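You operate a simulated robot arm through the tools that you are given. There is no shell and no other tool. Be economical: measure what you need, move in short steps, check, and stop when the job is done.

You run a simulated two-armed robot. Do the job below in one go: nothing can be reset, and whatever is moved stays where it is left.

JOB
Open the brown door, fetch the small yellow net roll from the upper shelf inside the brown cabinet and set it in the low tray, then shut the door. Then open the top brown drawer, fetch the purple shuttle from the inside of the top brown drawer and set it on the top of the brown cabinet, then shut the drawer. Do these in the order given.
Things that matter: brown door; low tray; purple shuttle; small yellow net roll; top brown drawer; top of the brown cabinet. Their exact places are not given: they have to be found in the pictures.

It is judged by the outcome, as a careful person would: the job done as asked, and still so three seconds after it is handed in. It fails if anything else is knocked over, pushed out of place, dropped, spilled or broken.

ROBOT AND FRAMES
Two 6-joint arms with two-finger grippers on one trunk, on a base that drives. Base frame: it is fixed to the floor where the robot stands at the start and does not move with it; the origin is under the middle of the robot, x ahead of it, y to its left, z up. Units: mm, rad, N and s.
The left shoulder is at the start at [70, 176, 1290], the right one opposite. With the tool pointing down near the work surface each hand reaches from about 180 to 520 mm from the robot's upright axis, wherever it stands, measured 20 degrees to its own side. Places, roughly: brown door [500, -200, 500]; low tray [750, 2000, 750]; purple shuttle (12x2x3 cm) [700, 200, 700]; small yellow net roll (20x7x7 cm) [700, -200, 500]; top brown drawer [700, 300, 700]; top of the brown cabinet [800, 100, 900]. Payload 2.45 kg a hand.
Tool frame (each hand has its own): the origin (TCP) lies between the finger pads and is the grasp point; the fingertips stand 26 mm ahead of it; z points along the fingers, y is the line along which they close. Largest opening 96 mm; the body of the gripper starts 69 mm behind the TCP.
Orientation is that of the tool frame in the base frame, as a unit quaternion [x, y, z, w]. With the fingers straight down and closing along the base's y, the tool's x points along the base's -x, its y along +y and its z along -z.

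CONTROLS
- The arms move only by the tool drive_tool. It takes "left_motion", "right_motion" or both (then of equal length, played together; a hand with none holds still); each is a list that holds one entry, the list of rows, each a list of 7 numbers: the turn, a rotation vector about the tool's x, y, z in degrees, then the shift along the tool's x, y, z in mm, then the closure in counts, from 0 (fully open) to 255 (shut). In form: [[[ax, ay, az, dx, dy, dz, grip], ...]]. A call has 1 to 8 rows; each row shifts and turns the commanded pose from where the row before left it, along the tool's axes as they then stand. Rows are played at 5 a second. More than 50 mm and 0.15 rad between two rows, or a gripper value outside its range, and nothing of the call is played. A pose out of reach is approached as far as the arm can. The call stops where the force on the tool passes 40 N (or 10 N more than at its start, if that is more) or the arm is blocked; 0.2 s more then pass. The fingers move at their own pace and stop on an object; they squeeze with about 31 N. The grip force told is the motor's: it shows also when the fingers shut on nothing. Time passes only in rows, and 0.2 s behind the last, so rows that do not move let the fingers close. It gives the time, the measured TCP pose, the force on the tool (base axes), the opening and the grip force at its end, in the units of the frame above (readings bear some noise), with the torque about the TCP (base axes, N m) and any sound that the robot's microphone picked up.
- Cameras (640 x 400 px; columns grow to the right, rows downward): "scene" is now at [123, 2.1, 1582.4]; the picture's right is [-0.06, -1.00, -0.00], its down [-0.90, 0.06, -0.44] and it looks along [0.44, -0.03, -0.90] (base axes); focal length 260 px, centre (320, 200). "left" rides on the left gripper at [82, -3, -98] in its tool frame; the picture's right is [0.04, 1.00, 0.00], its down [-0.73, 0.03, -0.68] and it looks along [-0.68, 0.03, 0.73] (tool axes); focal length 256 px, centre (320, 200). "right" rides on the right gripper at [82, 3, -98] in its tool frame; the picture's right is [-0.04, 1.00, 0.00], its down [-0.73, -0.03, -0.68] and it looks along [-0.68, -0.03, 0.73] (tool axes); focal length 256 px, centre (320, 200).
- capture(camera): a new picture of that camera. It takes no simulated time.
- slide_trunk(by): slides the trunk up (or, below 0, down) by that many mm; the arms and the scene camera ride with it, the base frame stays. It gives what a move gives, with no picture.
- drive_base(legs): drives the robot by 1 to 6 legs, each [ahead, left, turn to the left] in mm, mm and rad, along the robot's own axes; the way and the turn of a leg run together, so that a leg with both is an arc; at most 1500 mm and 3.142 rad a leg. The arms and the cameras ride along, it lands a little off, and it stops where it bumps. It gives what a move gives.
- pan_tilt(pan, tilt): turns the head with the scene camera to pan (to the left, within 1.501 rad either way) and tilt (down, from -0.506 to 1.204), counted from straight ahead of the robot. It gives what a move gives.
- measure_at(camera, pixels): there is no depth. For up to 12 entries [column, row, z] of the newest picture of that camera ("zoom" is the newest enlarged one), the place [x, y] in the base frame at which the ray of that pixel passes the height z, good to about 2 mm, but the place of the scene camera against the robot may be out by one fixed shift of up to 18 mm in any direction. It takes no simulated time.
- zoom(camera, box): a new picture of the part [left, top, right, bottom] of that camera's present view, enlarged. It takes no simulated time.
- job_done(): hands the job in; it is judged then, once.

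Go step by step. Measure first, check grasps and placings, and put right what went wrong. The budget is 110 turns and 92 pictures, counting those below and the enlarged ones. Unless the task says otherwise, let go and move clear before handing in, and close with one line.

The tools are called after "Request:" as name(argument=value, ...) on one line, values as JSON. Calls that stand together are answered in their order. drive_tool: Moves the arms, as the interface text tells. Its arguments: {"type":"object","properties":{"left_motion":{"type":"array"},"right_motion":{"type":"array"}},"required":[]} The other tools are called the same way: slide_trunk (by) slides the trunk up or down; drive_base (legs) drives the base; pan_tilt (pan, tilt) turns the head that bears the scene camera; capture (camera) takes a picture; measure_at (camera, pixels) gives the place at which the rays of pixels pass given heights; zoom (camera, box) takes an enlarged picture of a part of a camera's view; job_done () hands the job in.

At the start:

```text
t: 0.0
left_position: [631.0, 128.2, 1103.2]
left_orientation: [-0.001, 1.0, 0.0, -0.001]
left_force: [-0.1, 0.0, -0.2]
left_ft_torque: [-0.01, 0.01, -0.01]
left_gripper_width: 96.1
left_finger_force: 0.0
right_position: [442.7, -318.6, 1168.3]
right_orientation: [-0.001, 1.0, 0.0, 0.0]
right_force: [0.1, 0.1, 0.4]
right_ft_torque: [0.01, -0.02, 0.01]
right_gripper_width: 96.1
right_finger_force: 0.1
trunk travel left (down, up): [-775.0, 65.0]
robot x, y, heading: [-2.7, 2.0, -0.002]
head pan, tilt: [-0.061, 1.119]
```

scene: 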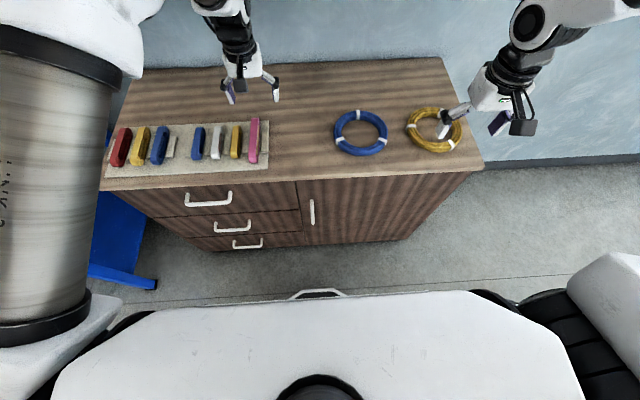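
right: 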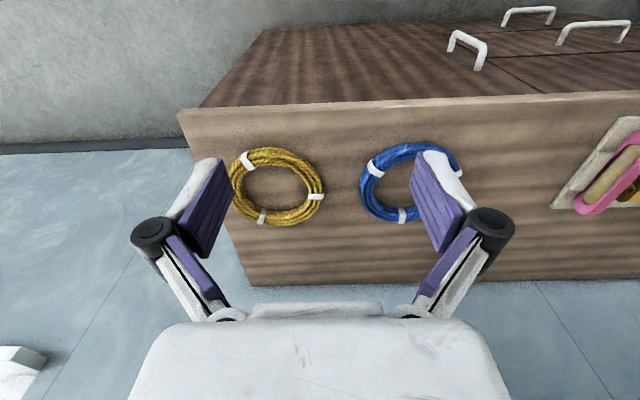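
left: 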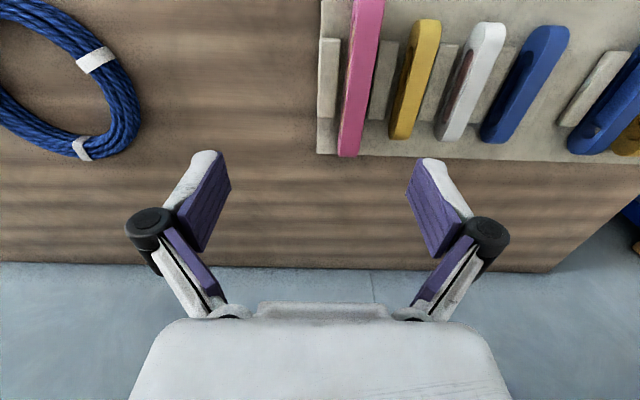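

The scene shows the cabinet with three drawers on the left and a door on the right, with the door handle at about (311,212). I'll measure the cabinet's edges and handles, and look left for the tray.

Request:
measure_at(camera="scene", pixels=[[102, 188, 900], [484, 166, 900], [128, 70, 900], [442, 57, 900], [312, 212, 600], [312, 212, 700], [209, 203, 800], [209, 203, 750], [233, 230, 650], [247, 246, 550], [298, 180, 880], [410, 240, 0]])

Request:
pan_tilt(pan=1.2, tilt=0.6)

Request:
capture(camera="scene")

```text
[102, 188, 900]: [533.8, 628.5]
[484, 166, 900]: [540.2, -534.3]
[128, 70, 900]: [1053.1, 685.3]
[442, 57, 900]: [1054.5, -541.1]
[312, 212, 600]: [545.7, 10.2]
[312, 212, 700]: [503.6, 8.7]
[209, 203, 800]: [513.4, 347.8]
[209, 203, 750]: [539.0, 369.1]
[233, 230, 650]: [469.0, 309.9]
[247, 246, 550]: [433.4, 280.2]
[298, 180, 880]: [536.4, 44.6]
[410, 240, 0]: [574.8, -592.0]
```

```text
t: 1.4
left_position: [632.0, 129.0, 1104.7]
left_orientation: [-0.001, 1.0, 0.001, -0.001]
left_force: [-0.4, 0.0, -0.4]
left_ft_torque: [0.01, 0.01, -0.01]
left_gripper_width: 95.9
left_finger_force: 0.0
right_position: [442.7, -317.1, 1169.7]
right_orientation: [0.0, 1.0, 0.0, -0.001]
right_force: [-0.8, 0.1, -0.3]
right_ft_torque: [-0.02, -0.03, -0.03]
right_gripper_width: 96.0
right_finger_force: 0.1
trunk travel left (down, up): [-775.0, 65.0]
robot x, y, heading: [-2.1, 0.4, -0.002]
head pan, tilt: [1.201, 0.6]
```

```text
88 pictures are left
```

scene: 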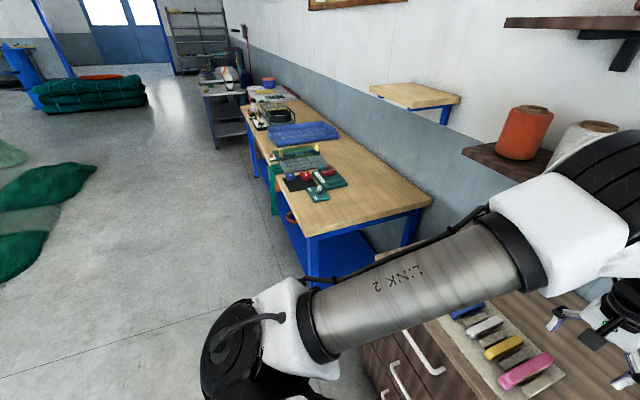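

The blue tray at (303,133) on the long table to the left looks like the low tray. I'll back away so the arms clear the cabinet and the front comes into view.

Request:
drive_base(legs=[[-600, 0, 0]])

Request:
pan_tilt(pan=0, tilt=0.7)

Request:
capture(camera="scene")

```text
t: 4.8
left_position: [33.0, 127.0, 1103.1]
left_orientation: [0.0, 1.0, 0.0, -0.001]
left_force: [0.0, -0.6, -0.3]
left_ft_torque: [0.0, 0.0, -0.01]
left_gripper_width: 96.0
left_finger_force: 0.0
right_position: [-155.7, -317.6, 1167.9]
right_orientation: [0.001, 1.0, 0.0, -0.001]
right_force: [-1.0, 0.5, -0.2]
right_ft_torque: [0.0, -0.01, -0.02]
right_gripper_width: 96.2
right_finger_force: 0.1
trunk travel left (down, up): [-775.0, 65.0]
robot x, y, heading: [-600.0, 1.9, -0.006]
head pan, tilt: [1.201, 0.6]
```

```text
t: 6.2
left_position: [33.2, 127.2, 1103.6]
left_orientation: [0.001, 1.0, 0.0, -0.001]
left_force: [-0.6, -0.7, -0.5]
left_ft_torque: [0.01, 0.0, 0.02]
left_gripper_width: 96.1
left_finger_force: 0.1
right_position: [-157.6, -317.6, 1168.7]
right_orientation: [0.002, 1.0, -0.001, 0.0]
right_force: [-0.4, 0.3, 0.3]
right_ft_torque: [-0.01, 0.02, 0.01]
right_gripper_width: 96.2
right_finger_force: 0.2
trunk travel left (down, up): [-775.0, 65.0]
robot x, y, heading: [-600.9, 3.3, -0.002]
head pan, tilt: [0.0, 0.7]
```

```text
87 pictures are left
```

scene: 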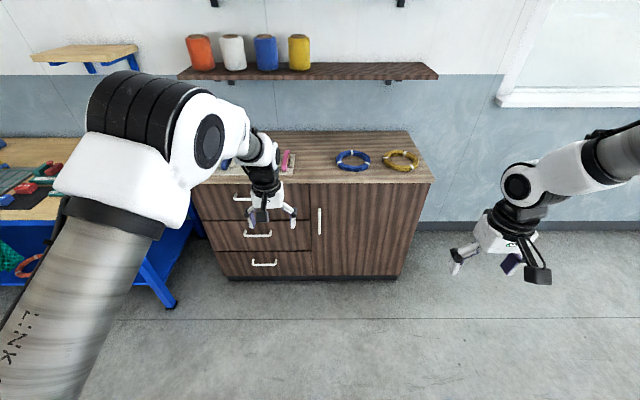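

The front of the cabinet is now in view. I'll zoom in for detail and measure the edges and handles from here.

Request:
zoom(camera="scene", box=[180, 120, 440, 282])

Request:
measure_at(camera="scene", pixels=[[433, 180, 900], [433, 180, 850], [319, 208, 700], [319, 234, 600], [319, 208, 600], [319, 234, 700], [397, 279, 0], [405, 131, 900], [405, 131, 850], [265, 264, 400], [265, 264, 300]])

```text
2.46 times, centred on (310, 201) of scene
```

zoom: 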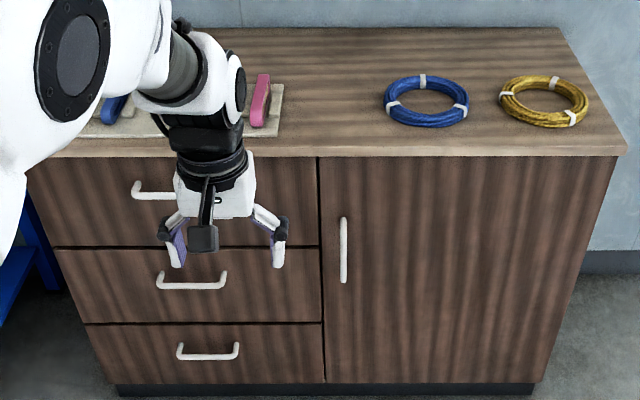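

```text
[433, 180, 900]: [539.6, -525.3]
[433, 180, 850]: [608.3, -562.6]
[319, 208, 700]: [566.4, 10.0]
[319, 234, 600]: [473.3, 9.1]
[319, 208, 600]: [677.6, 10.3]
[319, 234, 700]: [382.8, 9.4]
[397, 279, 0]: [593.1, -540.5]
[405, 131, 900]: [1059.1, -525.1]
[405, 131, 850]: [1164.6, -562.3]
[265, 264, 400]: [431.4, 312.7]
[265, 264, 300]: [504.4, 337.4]
```

Cabinet top is at z≈900 with its front edge at x≈540, and the door handle bar is vertical at y≈10, z≈550–750. I'll tuck the left arm in and start pitching the right tool forward.

Request:
drive_tool(left_motion=[[[0, 0, 0, 40, 15, 0, 0], [0, 0, 0, 40, 15, 0, 0], [0, 0, 0, 40, 15, 0, 0], [0, 0, 0, 40, 15, 0, 0], [0, 0, 0, 40, 15, 0, 0], [0, 0, 0, 40, 15, 0, 0], [0, 0, 0, 40, 15, 0, 0], [0, 0, 0, 0, 0, 0, 0]]], right_motion=[[[0, -8.5, 0, -25, 0, 1.7, 0], [0, -8.5, 0, -24, 0, 5.6, 0], [0, -8.5, 0, -23, 0, 9, 0], [0, -8.5, 0, -22, 0, 12.5, 0], [0, -8.5, 0, -20, 0, 15, 0], [0, -8.5, 0, -17, 0, 18, 0], [0, -8.5, 0, -14, 0, 20.5, 0], [0, -8.5, 0, -11, 0, 22.5, 0]]])

```text
t: 8.0
left_position: [-249.0, 230.8, 1105.5]
left_orientation: [0.001, 1.0, 0.001, 0.0]
left_force: [0.5, -0.1, -0.2]
left_ft_torque: [0.07, -0.02, 0.01]
left_gripper_width: 95.9
left_finger_force: 0.1
right_position: [-27.1, -419.6, 1272.1]
right_orientation: [0.001, 0.829, 0.002, 0.559]
right_force: [0.1, -0.7, 0.2]
right_ft_torque: [0.0, -0.01, 0.04]
right_gripper_width: 96.2
right_finger_force: 0.1
right hand out of reach, approached as far as the arm can: row 6, 7, 8
trunk travel left (down, up): [-775.0, 65.0]
robot x, y, heading: [-597.7, -2.5, -0.007]
head pan, tilt: [0.0, 0.7]
```

The right hand could not follow the last rows and drifted to (-27,-420,1272). I'll look at its configuration.

Request:
pan_tilt(pan=-0.35, tilt=0.7)

Request:
capture(camera="scene")

```text
t: 8.9
left_position: [-245.9, 233.3, 1105.5]
left_orientation: [0.001, 1.0, 0.0, 0.0]
left_force: [-0.2, 0.8, 0.1]
left_ft_torque: [-0.02, 0.01, -0.03]
left_gripper_width: 96.0
left_finger_force: 0.1
right_position: [-26.9, -415.4, 1272.6]
right_orientation: [0.001, 0.83, 0.0, 0.558]
right_force: [0.2, -0.7, -0.3]
right_ft_torque: [0.0, -0.02, -0.03]
right_gripper_width: 96.1
right_finger_force: 0.0
trunk travel left (down, up): [-775.0, 65.0]
robot x, y, heading: [-598.9, -0.1, -0.003]
head pan, tilt: [-0.351, 0.7]
```

```text
85 pictures are left
```

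scene: 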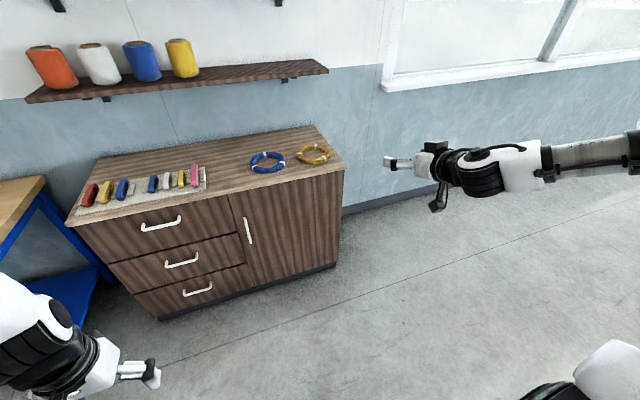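

The right forearm comes in from the side, and the wrist sat too close to the shoulder. I'll finish the pitch while moving the hand further out and lower.

Request:
drive_tool(right_motion=[[[0, -7.3, 0, 1.8, 12, 26.9, 0], [0, -7.3, 0, 5, 12, 26.4, 0], [0, -7.3, 0, 8.3, 12, 25.7, 0], [0, 0, 0, 10, 12, 25, 0], [0, 0, 0, 10, 12, 25, 0], [0, 0, 0, 10, 12, 25, 0], [0, 0, 0, 10, 12, 25, 0], [0, 0, 0, 10, 12, 25, 0]]])

```text
t: 10.7
left_position: [-245.8, 233.3, 1104.4]
left_orientation: [0.001, 1.0, -0.001, -0.001]
left_force: [0.5, -0.5, -0.1]
left_ft_torque: [0.02, 0.01, 0.01]
left_gripper_width: 96.3
left_finger_force: 0.1
right_position: [-25.2, -426.2, 1262.6]
right_orientation: [0.001, 0.83, -0.001, 0.558]
right_force: [0.0, 1.4, 0.4]
right_ft_torque: [-0.01, -0.01, -0.01]
right_gripper_width: 96.0
right_finger_force: 0.0
right hand out of reach, approached as far as the arm can: row 1, 2, 3, 4, 5, 6, 7, 8
trunk travel left (down, up): [-775.0, 65.0]
robot x, y, heading: [-596.9, -0.0, -0.006]
head pan, tilt: [-0.351, 0.7]
```

The arm seems stuck in a bad configuration. I'll pitch back down at the commanded place to see how commands and reach behave.

Request:
drive_tool(right_motion=[[[0, 8.5, 0, 0, 0, 0, 0], [0, 8.5, 0, 0, 0, 0, 0], [0, 8.5, 0, 0, 0, 0, 0], [0, 8.5, 0, 0, 0, 0, 0], [0, 8.5, 0, 0, 0, 0, 0], [0, 8.5, 0, 0, 0, 0, 0], [0, 0, 0, 0, 0, 0, 0]]])

```text
t: 12.3
left_position: [-246.2, 232.9, 1103.0]
left_orientation: [0.001, 1.0, 0.0, -0.001]
left_force: [-0.1, -0.6, -0.6]
left_ft_torque: [-0.02, -0.04, 0.01]
left_gripper_width: 96.1
left_finger_force: 0.1
right_position: [-26.3, -425.8, 1262.5]
right_orientation: [0.001, 0.989, -0.001, 0.145]
right_force: [-0.5, -1.3, -0.2]
right_ft_torque: [0.03, -0.04, 0.0]
right_gripper_width: 96.3
right_finger_force: 0.0
trunk travel left (down, up): [-775.0, 65.0]
robot x, y, heading: [-597.9, -2.3, -0.007]
head pan, tilt: [-0.351, 0.7]
```

Commands restart from the measured pose, so this is recoverable. I'll first move the hand out and down, then pitch there.

Request:
drive_tool(right_motion=[[[0, 0, 0, -15, 25, 38, 0], [0, 0, 0, -15, 25, 38, 0], [0, 0, 0, -15, 25, 38, 0], [0, 0, 0, -15, 25, 38, 0], [0, 0, 0, -15, 25, 38, 0], [0, -8.5, 0, 0, 0, 0, 0], [0, -8.5, 0, 0, 0, 0, 0], [0, -8.5, 0, 0, 0, 0, 0]]])

Request:
drive_tool(right_motion=[[[0, -8.5, 0, 0, 0, 0, 0], [0, -8.5, 0, 0, 0, 0, 0], [0, -8.5, 0, 0, 0, 0, 0], [0, -7, 0, 0, 0, 0, 0], [0, -7, 0, 0, 0, 0, 0], [0, -7, 0, 0, 0, 0, 0]]])

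```text
t: 14.1
left_position: [-245.1, 232.9, 1104.4]
left_orientation: [0.001, 1.0, 0.0, -0.002]
left_force: [1.0, -1.3, -0.3]
left_ft_torque: [0.0, -0.01, -0.04]
left_gripper_width: 96.0
left_finger_force: 0.0
right_position: [102.3, -300.1, 1103.1]
right_orientation: [0.001, 0.932, 0.0, 0.362]
right_force: [0.4, 0.1, 0.5]
right_ft_torque: [0.0, -0.02, 0.02]
right_gripper_width: 95.9
right_finger_force: 0.0
trunk travel left (down, up): [-775.0, 65.0]
robot x, y, heading: [-599.2, 3.3, 0.002]
head pan, tilt: [-0.351, 0.7]
```

```text
t: 15.5
left_position: [-247.1, 234.1, 1103.7]
left_orientation: [0.0, 1.0, 0.0, -0.001]
left_force: [1.3, 0.1, -1.1]
left_ft_torque: [0.03, 0.01, 0.01]
left_gripper_width: 95.8
left_finger_force: 0.1
right_position: [102.2, -300.9, 1104.8]
right_orientation: [0.001, 0.714, -0.001, 0.7]
right_force: [-0.3, -0.7, 0.2]
right_ft_torque: [0.0, -0.02, 0.0]
right_gripper_width: 96.0
right_finger_force: 0.1
trunk travel left (down, up): [-775.0, 65.0]
robot x, y, heading: [-600.3, 0.3, -0.001]
head pan, tilt: [-0.351, 0.7]
```

The right tool now points forward. I'll roll it 180° so its camera sits above the gripper.

Request:
drive_tool(right_motion=[[[0, 0, 8.5, 0, 0, 0, 0], [0, 0, 8.5, 0, 0, 0, 0], [0, 0, 8.5, 0, 0, 0, 0], [0, 0, 8.5, 0, 0, 0, 0], [0, 0, 8.5, 0, 0, 0, 0], [0, 0, 8.5, 0, 0, 0, 0], [0, 0, 8.5, 0, 0, 0, 0], [0, 0, 8.5, 0, 0, 0, 0]]])

Request:
drive_tool(right_motion=[[[0, 0, 8.5, 0, 0, 0, 0], [0, 0, 8.5, 0, 0, 0, 0], [0, 0, 8.5, 0, 0, 0, 0], [0, 0, 8.5, 0, 0, 0, 0], [0, 0, 8.5, 0, 0, 0, 0], [0, 0, 8.5, 0, 0, 0, 0], [0, 0, 8.5, 0, 0, 0, 0], [0, 0, 8.5, 0, 0, 0, 0]]])

Request:
drive_tool(right_motion=[[[0, 0, 8.5, 0, 0, 0, 0], [0, 0, 8.5, 0, 0, 0, 0], [0, 0, 8.5, 0, 0, 0, 0], [0, 0, 8.5, 0, 0, 0, 0], [0, 0, 8.5, 0, 0, 0, 0], [0, 0, 1.5, 0, 0, 0, 0], [0, 0, 0, 0, 0, 0, 0]]])

Request:
capture(camera="right")

```text
t: 17.3
left_position: [-246.5, 232.2, 1104.4]
left_orientation: [0.001, 1.0, 0.0, -0.001]
left_force: [-0.1, 0.8, -0.6]
left_ft_torque: [0.01, 0.03, 0.01]
left_gripper_width: 96.0
left_finger_force: 0.1
right_position: [100.8, -301.2, 1103.5]
right_orientation: [0.401, 0.591, 0.392, 0.58]
right_force: [-0.3, -0.7, -1.4]
right_ft_torque: [0.0, 0.04, -0.01]
right_gripper_width: 96.0
right_finger_force: 0.1
trunk travel left (down, up): [-775.0, 65.0]
robot x, y, heading: [-598.4, 1.8, -0.001]
head pan, tilt: [-0.351, 0.7]
```

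```text
t: 19.1
left_position: [-246.5, 232.7, 1104.7]
left_orientation: [0.001, 1.0, 0.0, -0.001]
left_force: [-0.4, -0.2, -0.6]
left_ft_torque: [-0.01, 0.0, 0.02]
left_gripper_width: 96.1
left_finger_force: 0.0
right_position: [101.5, -300.1, 1102.9]
right_orientation: [0.663, 0.265, 0.649, 0.261]
right_force: [0.2, 0.2, -0.2]
right_ft_torque: [0.01, 0.02, -0.04]
right_gripper_width: 95.8
right_finger_force: 0.0
trunk travel left (down, up): [-775.0, 65.0]
robot x, y, heading: [-599.5, -1.0, -0.005]
head pan, tilt: [-0.351, 0.7]
```

```text
t: 20.7
left_position: [-245.5, 233.2, 1105.5]
left_orientation: [0.001, 1.0, 0.0, 0.0]
left_force: [0.4, -0.1, 0.1]
left_ft_torque: [-0.01, 0.0, -0.02]
left_gripper_width: 95.9
left_finger_force: 0.1
right_position: [101.7, -302.5, 1104.4]
right_orientation: [0.714, 0.028, 0.699, 0.031]
right_force: [-0.6, -0.2, -0.3]
right_ft_torque: [-0.01, 0.0, 0.04]
right_gripper_width: 96.2
right_finger_force: 0.1
right hand out of reach, approached as far as the arm can: row 5
trunk travel left (down, up): [-775.0, 65.0]
robot x, y, heading: [-599.5, -0.2, -0.005]
head pan, tilt: [-0.351, 0.7]
```

```text
84 pictures are left
```

right: 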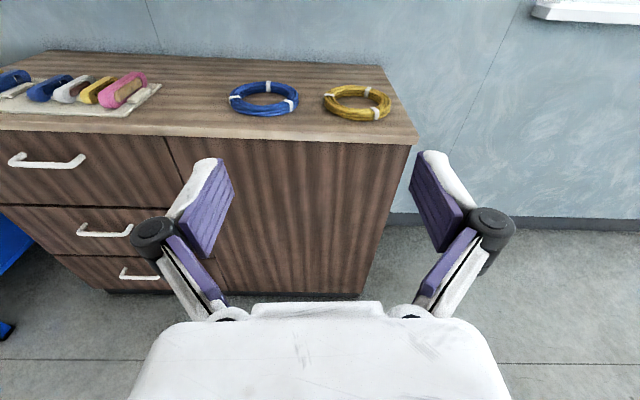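

The camera is now above the gripper, with about 5° of roll left. I'll lower the trunk to handle height and drive to bring the right hand in front of the door handle.

Request:
slide_trunk(by=-450)

Request:
drive_base(legs=[[0, 312, 0], [240, 0, 0]])

Request:
capture(camera="right")

Request:
capture(camera="scene")

```text
refused: -450 is not a number from -400 to 400
```

```text
t: 24.1
left_position: [-3.5, 545.1, 1105.8]
left_orientation: [0.003, 1.0, 0.0, 0.0]
left_force: [-0.2, 0.0, 0.4]
left_ft_torque: [0.01, -0.03, 0.04]
left_gripper_width: 96.0
left_finger_force: 0.0
right_position: [340.6, 8.5, 1104.3]
right_orientation: [0.714, 0.028, 0.699, 0.032]
right_force: [-0.1, 0.0, 0.3]
right_ft_torque: [0.03, -0.01, -0.02]
right_gripper_width: 96.0
right_finger_force: 0.1
trunk travel left (down, up): [-775.0, 65.0]
robot x, y, heading: [-356.0, 310.1, -0.001]
head pan, tilt: [-0.351, 0.7]
```

```text
83 pictures are left
```

right: 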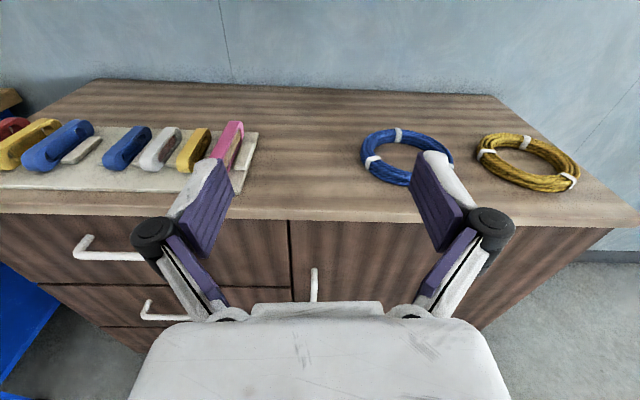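

```text
82 pictures are left
```

scene: 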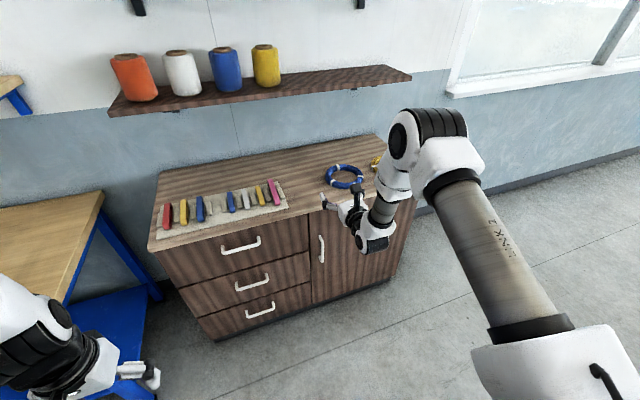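

The hand is in front of the cabinet at y≈8, still high. I'll lower the trunk in two slides to about z 650 and look again.

Request:
slide_trunk(by=-390)

Request:
slide_trunk(by=-60)

Request:
capture(camera="right")

Request:
capture(camera="scene")

```text
t: 27.9
left_position: [-3.4, 544.2, 715.5]
left_orientation: [0.002, 1.0, 0.0, 0.0]
left_force: [0.2, -0.1, 0.3]
left_ft_torque: [0.01, 0.0, -0.01]
left_gripper_width: 95.8
left_finger_force: 0.0
right_position: [340.9, 9.1, 713.5]
right_orientation: [0.714, 0.028, 0.699, 0.031]
right_force: [-0.3, 0.8, -0.8]
right_ft_torque: [0.02, -0.02, -0.02]
right_gripper_width: 96.1
right_finger_force: 0.0
trunk travel left (down, up): [-385.0, 455.0]
robot x, y, heading: [-356.2, 316.9, -0.011]
head pan, tilt: [-0.351, 0.7]
```

```text
t: 28.9
left_position: [-3.5, 544.1, 654.4]
left_orientation: [0.003, 1.0, 0.0, -0.001]
left_force: [-0.1, 0.6, -0.6]
left_ft_torque: [-0.03, -0.04, 0.05]
left_gripper_width: 96.3
left_finger_force: 0.1
right_position: [341.4, 7.8, 652.4]
right_orientation: [0.714, 0.029, 0.699, 0.031]
right_force: [-0.9, -0.1, 0.7]
right_ft_torque: [-0.01, 0.01, -0.04]
right_gripper_width: 96.3
right_finger_force: 0.1
trunk travel left (down, up): [-325.0, 515.0]
robot x, y, heading: [-356.7, 314.2, -0.006]
head pan, tilt: [-0.351, 0.7]
```

```text
81 pictures are left
```

right: 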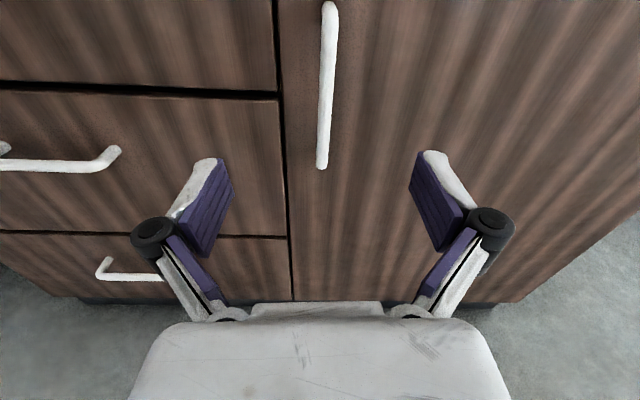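

```text
80 pictures are left
```

scene: 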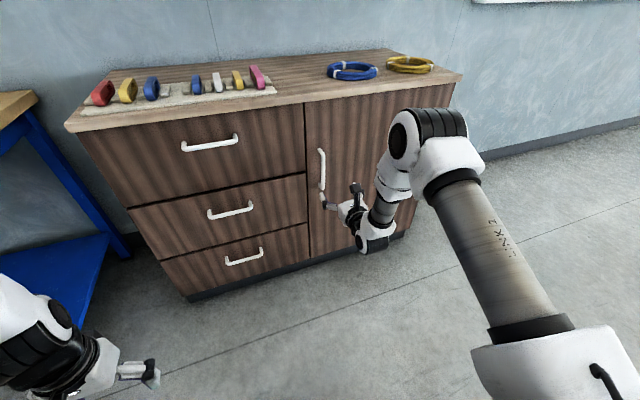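

The handle bar shows at (330,5)–(322,165) in the right camera. I'll measure where its rays fall for several heights.

Request:
measure_at(camera="right", pixels=[[330, 5, 740], [330, 5, 720], [330, 5, 700], [322, 165, 560], [322, 165, 540], [322, 165, 520], [318, 300, 60], [318, 300, 100]])

Request:
measure_at(camera="scene", pixels=[[320, 150, 740], [320, 150, 700], [322, 199, 580], [322, 199, 540]])

```text
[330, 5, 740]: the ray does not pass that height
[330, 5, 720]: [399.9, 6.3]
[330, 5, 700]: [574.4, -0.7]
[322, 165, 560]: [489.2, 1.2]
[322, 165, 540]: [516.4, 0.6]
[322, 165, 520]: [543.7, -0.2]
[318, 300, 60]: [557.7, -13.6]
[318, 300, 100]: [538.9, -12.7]
```

```text
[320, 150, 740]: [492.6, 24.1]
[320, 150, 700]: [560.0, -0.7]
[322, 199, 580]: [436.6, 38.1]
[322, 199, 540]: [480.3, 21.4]
```

The handle runs z≈545–707 at y≈1, x≈510. I'll approach to x≈460 at z 626 and recheck.

Request:
drive_tool(right_motion=[[[0, 0, 0, -9, 2, 40, 0], [0, 0, 0, -9, 2, 40, 0], [0, 0, 0, -9, 2, 40, 0], [0, 0, 0, 0, 0, 0, 0]]])

Request:
capture(camera="right")

```text
t: 29.9
left_position: [-2.8, 544.9, 654.7]
left_orientation: [0.003, 1.0, 0.0, -0.002]
left_force: [-0.1, -0.3, -0.2]
left_ft_torque: [-0.02, -0.01, 0.0]
left_gripper_width: 96.0
left_finger_force: 0.1
right_position: [433.8, 5.1, 637.9]
right_orientation: [0.714, 0.036, 0.697, 0.058]
right_force: [0.3, -0.1, -0.4]
right_ft_torque: [-0.02, -0.01, -0.03]
right_gripper_width: 96.1
right_finger_force: 0.1
right hand out of reach, approached as far as the arm can: row 1, 2, 3
trunk travel left (down, up): [-325.0, 515.0]
robot x, y, heading: [-355.3, 310.2, -0.008]
head pan, tilt: [-0.351, 0.7]
```

```text
79 pictures are left
```

right: 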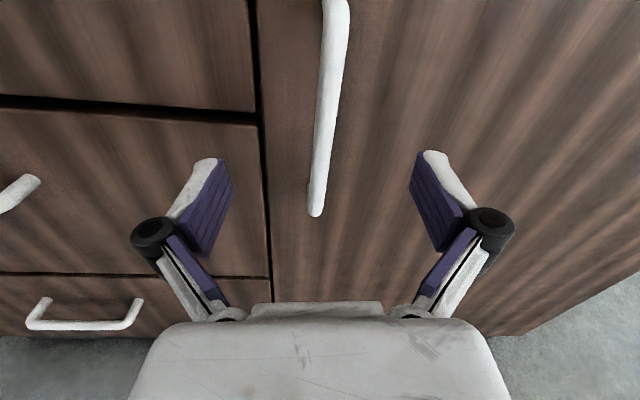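

The wrist roll is at its limit when extending. I'll retract the arm to its comfortable reach, let the base close the distance, then recheck.

Request:
drive_tool(right_motion=[[[0, 0, 0, -3, 0, -40, 0], [0, 0, 0, -4, 0, -40, 0], [0, 0, 0, -4, 0, -20, 0], [0, 0, 3, 0, 0, 0, 0], [0, 0, 0, 0, 0, 0, 0]]])

Request:
drive_base(legs=[[90, 0, 0]])

Request:
capture(camera="right")

```text
t: 31.1
left_position: [-3.9, 545.3, 653.7]
left_orientation: [0.003, 1.0, 0.0, -0.001]
left_force: [-0.3, 0.1, 0.2]
left_ft_torque: [0.01, -0.03, -0.01]
left_gripper_width: 96.1
left_finger_force: 0.1
right_position: [333.0, 6.4, 628.7]
right_orientation: [0.715, 0.02, 0.697, 0.042]
right_force: [-0.3, -0.1, 0.3]
right_ft_torque: [-0.01, -0.01, -0.03]
right_gripper_width: 96.1
right_finger_force: 0.2
trunk travel left (down, up): [-325.0, 515.0]
robot x, y, heading: [-359.8, 312.5, -0.007]
head pan, tilt: [-0.351, 0.7]
```

```text
t: 32.2
left_position: [86.5, 543.0, 654.5]
left_orientation: [0.002, 1.0, 0.001, -0.002]
left_force: [0.0, -0.2, 0.1]
left_ft_torque: [-0.01, 0.05, -0.01]
left_gripper_width: 95.9
left_finger_force: 0.0
right_position: [423.9, 6.4, 627.5]
right_orientation: [0.716, 0.02, 0.697, 0.041]
right_force: [0.5, -0.8, -0.3]
right_ft_torque: [-0.04, 0.0, 0.01]
right_gripper_width: 96.1
right_finger_force: 0.0
trunk travel left (down, up): [-325.0, 515.0]
robot x, y, heading: [-266.9, 312.3, -0.004]
head pan, tilt: [-0.351, 0.7]
```

```text
78 pictures are left
```

right: 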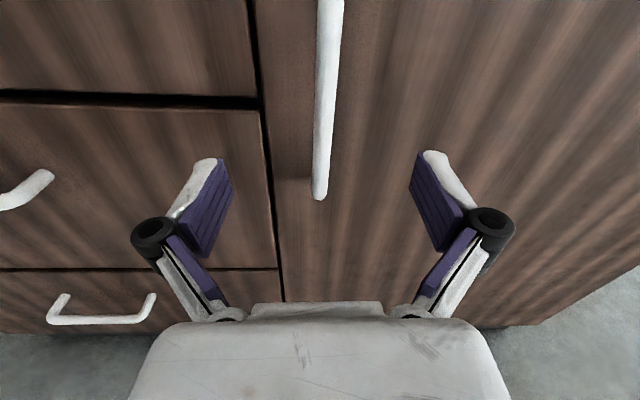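

The handle is centred between the fingers. I'll re-measure its bottom to fix its distance, combining with the earlier view.

Request:
measure_at(camera="right", pixels=[[320, 197, 560], [320, 197, 550], [320, 197, 540], [320, 197, 530], [329, 5, 680], [329, 5, 690]])

Request:
drive_base(legs=[[55, 0, 0]])

Request:
capture(camera="right")

Request:
capture(camera="scene")

```text
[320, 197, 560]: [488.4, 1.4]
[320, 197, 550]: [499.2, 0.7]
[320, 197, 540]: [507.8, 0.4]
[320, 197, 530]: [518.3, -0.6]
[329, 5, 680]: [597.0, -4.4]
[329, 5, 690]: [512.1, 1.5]
```

```text
t: 33.1
left_position: [143.0, 543.2, 653.2]
left_orientation: [0.002, 1.0, 0.0, -0.003]
left_force: [0.8, 0.6, 0.2]
left_ft_torque: [0.0, 0.07, 0.04]
left_gripper_width: 96.2
left_finger_force: 0.0
right_position: [478.4, 5.2, 628.4]
right_orientation: [0.716, 0.02, 0.697, 0.042]
right_force: [0.3, 0.0, 0.1]
right_ft_torque: [0.01, -0.04, -0.01]
right_gripper_width: 96.0
right_finger_force: 0.2
trunk travel left (down, up): [-325.0, 515.0]
robot x, y, heading: [-212.5, 310.7, -0.008]
head pan, tilt: [-0.351, 0.7]
```

```text
77 pictures are left
```

right: 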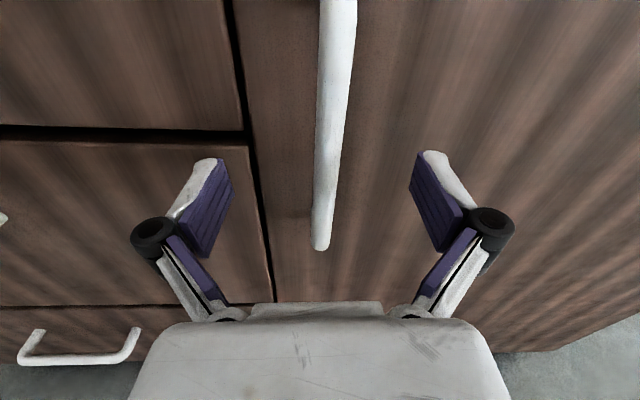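

```text
76 pictures are left
```

scene: 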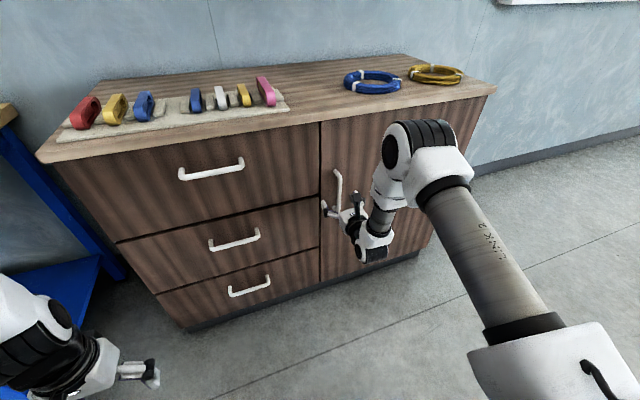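

I'll fix the bar's distance with this closer view.

Request:
measure_at(camera="right", pixels=[[320, 247, 560], [320, 247, 550], [320, 247, 540], [320, 247, 530], [337, 100, 640], [337, 100, 620]])

Request:
drive_tool(right_motion=[[[0, 0, 0, 0, 3, 15, 0], [0, 0, 0, 0, 0, 0, 0]]])

```text
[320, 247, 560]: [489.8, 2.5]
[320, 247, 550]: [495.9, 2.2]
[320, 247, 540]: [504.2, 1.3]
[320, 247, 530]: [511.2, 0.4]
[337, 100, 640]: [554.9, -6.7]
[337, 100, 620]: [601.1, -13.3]
```

```text
t: 33.8
left_position: [141.2, 542.6, 653.8]
left_orientation: [0.003, 1.0, 0.0, -0.001]
left_force: [0.0, -0.4, 0.5]
left_ft_torque: [-0.02, 0.0, -0.02]
left_gripper_width: 96.0
left_finger_force: 0.1
right_position: [491.7, 1.0, 627.4]
right_orientation: [0.715, 0.023, 0.697, 0.044]
right_force: [0.8, 0.0, -0.2]
right_ft_torque: [-0.02, -0.02, 0.03]
right_gripper_width: 96.0
right_finger_force: 0.0
trunk travel left (down, up): [-325.0, 515.0]
robot x, y, heading: [-210.6, 312.8, -0.007]
head pan, tilt: [-0.351, 0.7]
```

The bar lies at about x 490–500. I'll nudge in a few mm more and close.

Request:
drive_tool(right_motion=[[[0, 0, 0, 0, 0, 6, 0], [0, 0, 0, 0, 0, 0, 255], [0, 0, 0, 0, 0, 0, 255], [0, 0, 0, 0, 0, 0, 255]]])

Request:
capture(camera="right")

```text
t: 34.8
left_position: [142.1, 543.4, 654.6]
left_orientation: [0.004, 1.0, 0.0, -0.002]
left_force: [0.1, -0.5, 0.4]
left_ft_torque: [0.02, 0.0, 0.04]
left_gripper_width: 96.0
left_finger_force: 0.0
right_position: [497.6, 1.3, 627.9]
right_orientation: [0.716, 0.023, 0.697, 0.044]
right_force: [-6.6, -0.2, -0.2]
right_ft_torque: [1.05, 0.13, -0.02]
right_gripper_width: 14.7
right_finger_force: 40.6
trunk travel left (down, up): [-325.0, 515.0]
robot x, y, heading: [-208.0, 314.5, -0.005]
head pan, tilt: [-0.351, 0.7]
```

```text
75 pictures are left
```

right: 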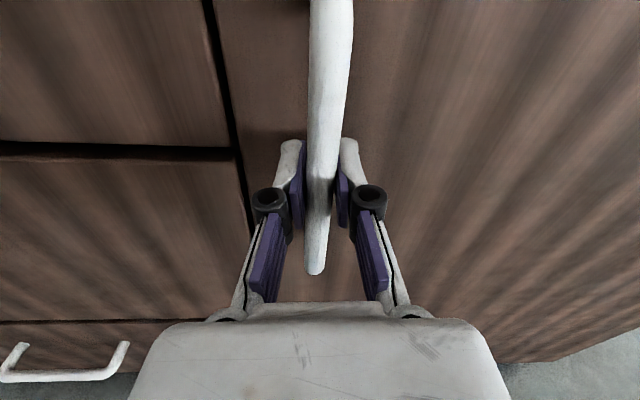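

The handle is gripped (14.7 mm wide). I'll pull along the hinge arc, turning the tool with the door.

Request:
drive_tool(right_motion=[[[3, 0, 0, 0, 2, -27, 255], [3, 0, 0, 0, 2, -27, 255], [3, 0, 0, 0, 2, -27, 255], [3, 0, 0, 0, 2, -27, 255]]])

```text
t: 35.8
left_position: [141.9, 539.7, 655.3]
left_orientation: [0.003, 1.0, 0.002, -0.002]
left_force: [-0.3, -0.8, 0.3]
left_ft_torque: [-0.03, -0.01, 0.02]
left_gripper_width: 96.1
left_finger_force: 0.1
right_position: [392.3, -17.7, 628.9]
right_orientation: [0.717, 0.087, 0.69, -0.032]
right_force: [8.9, -36.0, -17.1]
right_ft_torque: [1.17, 0.0, -0.1]
right_gripper_width: 14.1
right_finger_force: 39.9
trunk travel left (down, up): [-325.0, 515.0]
robot x, y, heading: [-209.4, 312.3, -0.007]
head pan, tilt: [-0.351, 0.7]
```

The door opens (x 392), with -36 N sideways showing I'm too far left. I'll correct to the right and continue.

Request:
drive_tool(right_motion=[[[0, 0, 0, 0, 4, 0, 255], [4, 0, 0, 0, 4, -36, 255], [4, 0, 0, 0, 4, -36, 255], [4, 0, 0, 0, 4, -36, 255]]])

```text
t: 36.8
left_position: [141.9, 542.0, 654.9]
left_orientation: [0.003, 1.0, 0.003, -0.002]
left_force: [-0.7, -0.1, 0.0]
left_ft_torque: [0.02, 0.02, 0.01]
left_gripper_width: 95.9
left_finger_force: 0.0
right_position: [291.4, -56.2, 637.0]
right_orientation: [0.709, 0.162, 0.678, -0.109]
right_force: [5.1, -10.9, -26.6]
right_ft_torque: [1.22, -0.19, -0.08]
right_gripper_width: 13.9
right_finger_force: 40.9
trunk travel left (down, up): [-325.0, 515.0]
robot x, y, heading: [-215.6, 313.7, -0.009]
head pan, tilt: [-0.351, 0.7]
```

The door is at about 23°. I'll fix the slight upward drift and continue the arc.

Request:
drive_tool(right_motion=[[[0, 0, 0, -5, 1, 0, 255], [4, 0, 0, -2, 4, -36, 255], [4, 0, 0, -2, 4, -36, 255], [4, 0, 0, -2, 4, -36, 255]]])

```text
t: 37.7
left_position: [140.6, 543.4, 655.8]
left_orientation: [0.002, 1.0, 0.0, 0.0]
left_force: [0.0, 0.1, -0.6]
left_ft_torque: [-0.02, 0.0, 0.02]
left_gripper_width: 95.9
left_finger_force: 0.0
right_position: [270.0, -67.1, 632.5]
right_orientation: [0.7, 0.186, 0.678, -0.127]
right_force: [1.9, -3.2, 13.5]
right_ft_torque: [0.45, 1.41, 0.08]
right_gripper_width: 13.8
right_finger_force: 40.7
right hand out of reach, approached as far as the arm can: row 2, 3, 4
trunk travel left (down, up): [-325.0, 515.0]
robot x, y, heading: [-214.3, 307.4, -0.005]
head pan, tilt: [-0.351, 0.7]
stopped in row 4 (right hand): the force on the tool passed its limit at 77 N (the readings are from after the stop); the commanded pose is now the measured one
```

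The door is about 26° open and the arm has reached its inner limit. I'll let go and back off along the tool's direction with the base.

Request:
drive_tool(right_motion=[[[0, 0, 0, 0, 0, 0, 0], [0, 0, 0, 0, 0, 0, 0], [0, 0, 0, 0, 0, 0, 0]]])

Request:
drive_base(legs=[[-90, -43, 0]])

Request:
pan_tilt(pan=-0.3, tilt=0.7)

Request:
capture(camera="scene")

Request:
capture(camera="right")

```text
t: 38.5
left_position: [141.8, 543.5, 655.1]
left_orientation: [0.002, 1.0, 0.0, -0.001]
left_force: [-0.4, -0.1, 0.3]
left_ft_torque: [0.01, 0.0, -0.02]
left_gripper_width: 96.0
left_finger_force: 0.1
right_position: [270.3, -66.5, 633.1]
right_orientation: [0.701, 0.186, 0.677, -0.126]
right_force: [0.2, 0.6, -0.7]
right_ft_torque: [0.05, -0.04, 0.0]
right_gripper_width: 96.0
right_finger_force: 0.1
trunk travel left (down, up): [-325.0, 515.0]
robot x, y, heading: [-211.1, 311.3, -0.004]
head pan, tilt: [-0.351, 0.7]
```

```text
t: 39.6
left_position: [51.1, 500.6, 655.4]
left_orientation: [0.003, 1.0, 0.001, 0.001]
left_force: [-0.1, -0.1, 0.8]
left_ft_torque: [0.03, -0.01, 0.01]
left_gripper_width: 96.0
left_finger_force: 0.1
right_position: [180.1, -111.0, 632.6]
right_orientation: [0.7, 0.187, 0.677, -0.128]
right_force: [-0.2, -0.8, -0.2]
right_ft_torque: [-0.01, 0.03, 0.03]
right_gripper_width: 95.9
right_finger_force: 0.1
trunk travel left (down, up): [-325.0, 515.0]
robot x, y, heading: [-299.6, 270.6, -0.01]
head pan, tilt: [-0.351, 0.7]
```

```text
t: 40.2
left_position: [51.3, 500.7, 654.1]
left_orientation: [0.002, 1.0, 0.0, -0.001]
left_force: [0.8, 0.8, -0.3]
left_ft_torque: [-0.02, 0.0, -0.02]
left_gripper_width: 95.9
left_finger_force: 0.0
right_position: [179.9, -110.0, 632.2]
right_orientation: [0.7, 0.187, 0.677, -0.128]
right_force: [0.3, 0.4, -0.9]
right_ft_torque: [0.01, -0.03, -0.01]
right_gripper_width: 95.8
right_finger_force: 0.2
trunk travel left (down, up): [-325.0, 515.0]
robot x, y, heading: [-303.9, 270.8, -0.014]
head pan, tilt: [-0.3, 0.7]
```

```text
74 pictures are left
```

scene: 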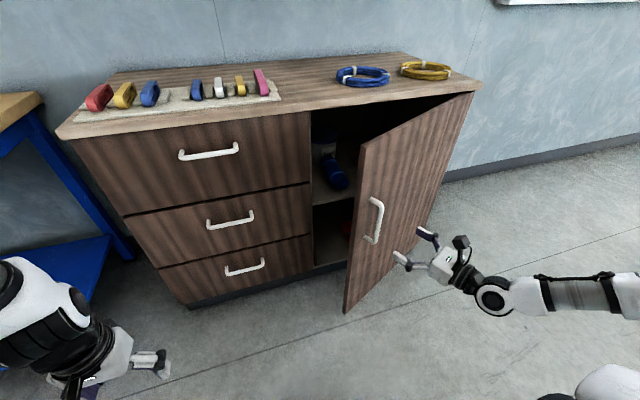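

```text
73 pictures are left
```

right: 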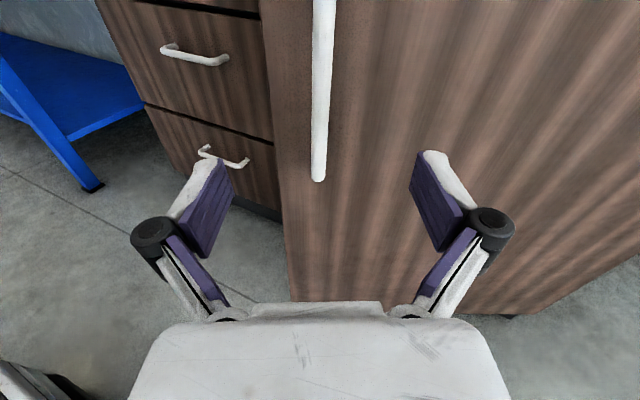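

The door stands ajar, and inside there's a shelf with a blue roll at (333,165). I'll measure the door's free edge before pushing it further from inside with the left hand.

Request:
measure_at(camera="scene", pixels=[[360, 140, 870], [345, 312, 90], [474, 92, 870], [333, 185, 450], [333, 185, 500], [312, 188, 450], [312, 188, 500], [313, 268, 90]])

Request:
drive_tool(left_motion=[[[0, 0, 0, -35, -15, 0, 255], [0, 0, 0, -35, -15, 0, 255], [0, 0, 0, -35, -15, 0, 255], [0, 0, 0, -35, -15, 0, 255], [0, 0, 0, -35, -15, 0, 255], [0, 0, 0, -35, -15, 0, 255], [0, 0, 0, -35, -15, 0, 255]]])

```text
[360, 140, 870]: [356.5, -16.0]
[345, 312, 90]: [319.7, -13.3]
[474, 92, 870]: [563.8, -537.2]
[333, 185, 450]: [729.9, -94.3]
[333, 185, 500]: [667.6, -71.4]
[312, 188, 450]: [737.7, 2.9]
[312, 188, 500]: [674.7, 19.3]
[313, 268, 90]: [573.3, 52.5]
```

```text
t: 41.8
left_position: [298.6, 394.8, 652.8]
left_orientation: [0.003, 1.0, 0.0, -0.002]
left_force: [0.2, -0.3, 0.1]
left_ft_torque: [0.01, 0.01, 0.01]
left_gripper_width: 0.0
left_finger_force: 28.7
right_position: [180.8, -109.4, 632.9]
right_orientation: [0.701, 0.188, 0.676, -0.128]
right_force: [-0.5, 0.1, -0.8]
right_ft_torque: [0.01, 0.01, -0.02]
right_gripper_width: 96.1
right_finger_force: 0.1
trunk travel left (down, up): [-325.0, 515.0]
robot x, y, heading: [-299.6, 268.0, -0.009]
head pan, tilt: [-0.3, 0.7]
```

The door's free edge is at about (325,-14). I'll turn the base to the right and shift so that the closed left hand faces the gap between door edge and cabinet.

Request:
drive_base(legs=[[-100, 0, 0], [0, 0, -1.04], [-150, 0, 0], [0, 461, 0]])

Request:
pan_tilt(pan=0.2, tilt=0.8)

Request:
capture(camera="scene")

Request:
capture(camera="left")

```text
t: 49.0
left_position: [330.2, 171.6, 653.1]
left_orientation: [0.503, 0.864, 0.001, 0.0]
left_force: [0.7, 0.9, -0.4]
left_ft_torque: [-0.04, 0.02, 0.01]
left_gripper_width: 0.1
left_finger_force: 28.6
right_position: [-165.8, 19.9, 633.4]
right_orientation: [0.7, -0.189, 0.65, 0.229]
right_force: [0.3, -0.7, 0.0]
right_ft_torque: [0.01, -0.01, -0.04]
right_gripper_width: 96.1
right_finger_force: 0.0
trunk travel left (down, up): [-325.0, 515.0]
robot x, y, heading: [-77.1, 629.3, -1.058]
head pan, tilt: [-0.3, 0.7]
```

```text
t: 49.9
left_position: [329.0, 171.7, 653.0]
left_orientation: [0.503, 0.864, 0.0, -0.001]
left_force: [-1.1, 0.2, -0.2]
left_ft_torque: [0.0, 0.01, 0.01]
left_gripper_width: 0.0
left_finger_force: 28.8
right_position: [-166.0, 19.9, 633.2]
right_orientation: [0.701, -0.187, 0.65, 0.228]
right_force: [-1.2, 0.3, 0.6]
right_ft_torque: [0.0, 0.01, 0.02]
right_gripper_width: 96.2
right_finger_force: 0.1
trunk travel left (down, up): [-325.0, 515.0]
robot x, y, heading: [-76.0, 629.9, -1.054]
head pan, tilt: [0.201, 0.799]
```

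```text
72 pictures are left
```

scene: 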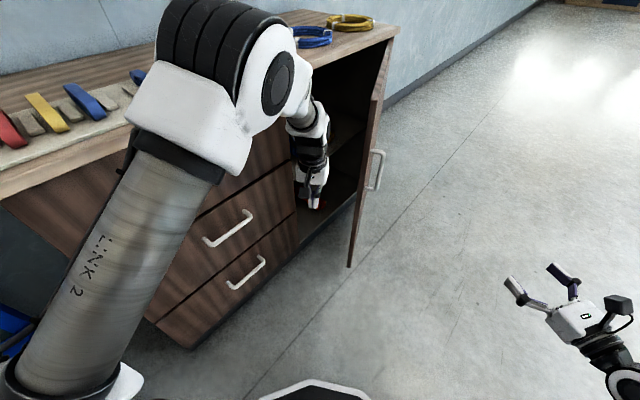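

```text
71 pictures are left
```

left: 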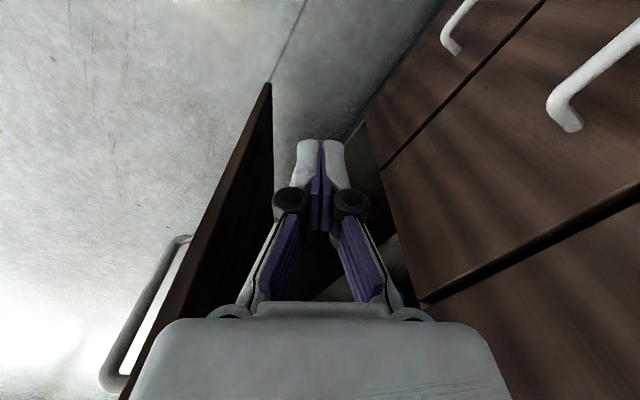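

The hand is lined up with the gap and clear of the drawer handles. I'll drive in behind the door and then sideways right to push it.

Request:
drive_base(legs=[[250, 0, 0], [0, -160, 0]])

Request:
capture(camera="scene")

```text
t: 52.7
left_position: [311.2, -125.1, 653.5]
left_orientation: [0.503, 0.864, 0.001, 0.0]
left_force: [-0.4, -0.5, 0.0]
left_ft_torque: [-0.01, -0.01, 0.02]
left_gripper_width: 0.1
left_finger_force: 28.0
right_position: [-184.3, -275.3, 631.8]
right_orientation: [0.7, -0.189, 0.649, 0.228]
right_force: [-1.3, 0.3, 0.0]
right_ft_torque: [0.0, 0.0, 0.02]
right_gripper_width: 95.9
right_finger_force: 0.1
trunk travel left (down, up): [-325.0, 515.0]
robot x, y, heading: [-94.5, 332.8, -1.061]
head pan, tilt: [0.201, 0.799]
```

```text
70 pictures are left
```

scene: 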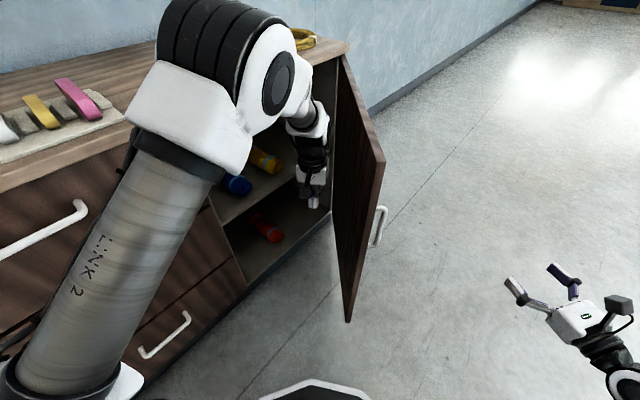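

The door is about 40° open, and a yellow roll shows at (265,160) beside a blue one on the upper shelf. I'll keep pushing along the arc.

Request:
drive_base(legs=[[50, -130, 0], [110, -150, 0]])

Request:
capture(camera="scene")

```text
t: 55.2
left_position: [145.0, -401.2, 652.3]
left_orientation: [0.504, 0.864, 0.001, -0.001]
left_force: [0.7, -1.0, -0.7]
left_ft_torque: [0.01, -0.02, -0.02]
left_gripper_width: 0.0
left_finger_force: 28.6
right_position: [-349.6, -551.5, 632.0]
right_orientation: [0.701, -0.188, 0.65, 0.227]
right_force: [0.4, -0.6, 0.4]
right_ft_torque: [-0.02, -0.03, 0.01]
right_gripper_width: 96.1
right_finger_force: 0.1
trunk travel left (down, up): [-325.0, 515.0]
robot x, y, heading: [-262.1, 55.6, -1.053]
head pan, tilt: [0.201, 0.799]
```

```text
69 pictures are left
```

scene: 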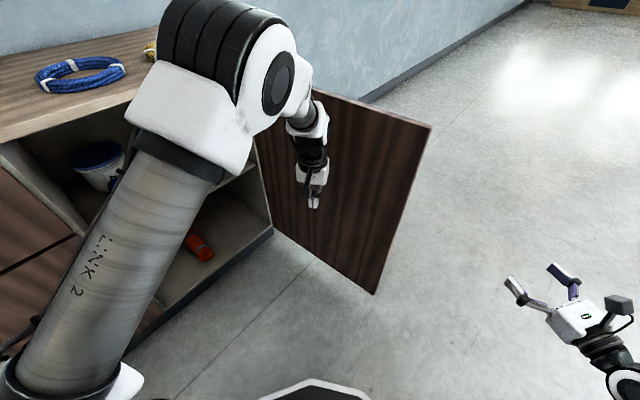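

The door looks about 80° open. I'll measure its free edge.

Request:
measure_at(camera="scene", pixels=[[373, 293, 90], [431, 128, 870]])

```text
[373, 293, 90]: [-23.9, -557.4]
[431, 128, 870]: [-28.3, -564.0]
```

The door is open about 92°. I'll back the left hand out, square up to the cabinet, tuck the left arm and straighten the right one.

Request:
drive_base(legs=[[-200, 0, 0], [0, 0, 1.053]])

Request:
drive_tool(left_motion=[[[0, 0, 0, 35, 15, 0, 0], [0, 0, 0, 35, 15, 0, 0], [0, 0, 0, 35, 15, 0, 0], [0, 0, 0, 35, 15, 0, 0], [0, 0, 0, 35, 15, 0, 0], [0, 0, 0, 35, 15, 0, 0]]], right_motion=[[[-4.3, 0, 0, 0, 3.4, 38, 0], [-4.3, 0, 0, 0, 1, 38, 0], [-4.3, 0, 0, 0, -2, 38, 0], [-4.3, 0, 0, 0, -5, 38, 0], [-4.3, 0, 0, 0, -8, 37, 0], [-4.3, 0, 0, 0, -10, 37, 0]]])

Request:
capture(camera="right")

Request:
pan_tilt(pan=-0.4, tilt=0.6)

Request:
capture(camera="scene")

```text
t: 59.4
left_position: [241.2, 349.8, 654.3]
left_orientation: [0.005, 1.0, 0.0, -0.001]
left_force: [-0.1, 0.1, 0.0]
left_ft_torque: [-0.01, -0.02, -0.01]
left_gripper_width: 0.0
left_finger_force: 28.8
right_position: [123.4, -153.9, 632.4]
right_orientation: [0.701, 0.186, 0.677, -0.127]
right_force: [-0.6, -0.5, 0.1]
right_ft_torque: [-0.02, 0.0, 0.01]
right_gripper_width: 95.8
right_finger_force: 0.0
trunk travel left (down, up): [-325.0, 515.0]
robot x, y, heading: [-357.3, 230.6, -0.015]
head pan, tilt: [0.201, 0.799]
```

```text
t: 60.8
left_position: [31.9, 442.3, 653.5]
left_orientation: [0.005, 1.0, 0.0, 0.0]
left_force: [-0.4, 0.0, -0.6]
left_ft_torque: [0.01, 0.01, 0.0]
left_gripper_width: 96.1
left_finger_force: 0.0
right_position: [336.1, -76.6, 622.4]
right_orientation: [0.711, 0.032, 0.701, 0.037]
right_force: [0.0, -0.4, 0.5]
right_ft_torque: [0.0, -0.03, 0.02]
right_gripper_width: 95.9
right_finger_force: 0.1
trunk travel left (down, up): [-325.0, 515.0]
robot x, y, heading: [-356.2, 226.2, -0.016]
head pan, tilt: [0.201, 0.799]
```

```text
68 pictures are left
```

right: 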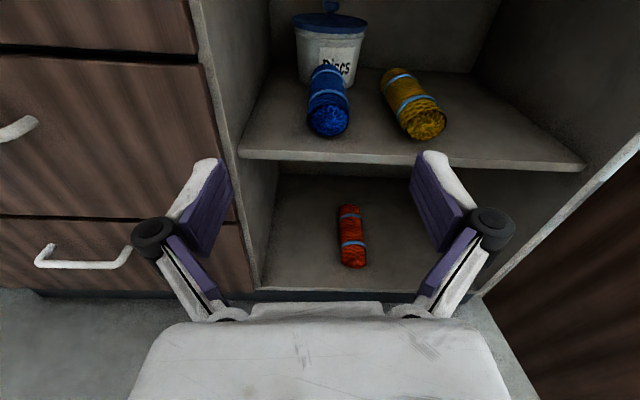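

```text
t: 61.8
left_position: [32.2, 443.0, 654.2]
left_orientation: [0.005, 1.0, 0.0, -0.001]
left_force: [-0.3, -0.5, 0.1]
left_ft_torque: [0.01, 0.0, 0.02]
left_gripper_width: 96.0
left_finger_force: 0.1
right_position: [334.7, -76.2, 622.4]
right_orientation: [0.712, 0.033, 0.701, 0.035]
right_force: [-0.2, -0.5, -0.3]
right_ft_torque: [-0.04, 0.02, 0.02]
right_gripper_width: 95.9
right_finger_force: 0.1
trunk travel left (down, up): [-325.0, 515.0]
robot x, y, heading: [-360.5, 228.0, -0.01]
head pan, tilt: [-0.4, 0.6]
```

```text
67 pictures are left
```

scene: 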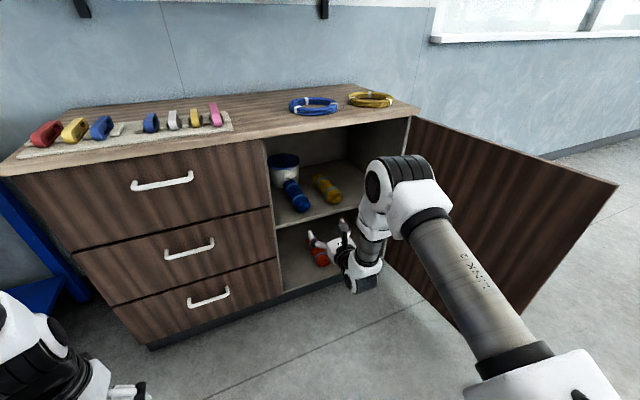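

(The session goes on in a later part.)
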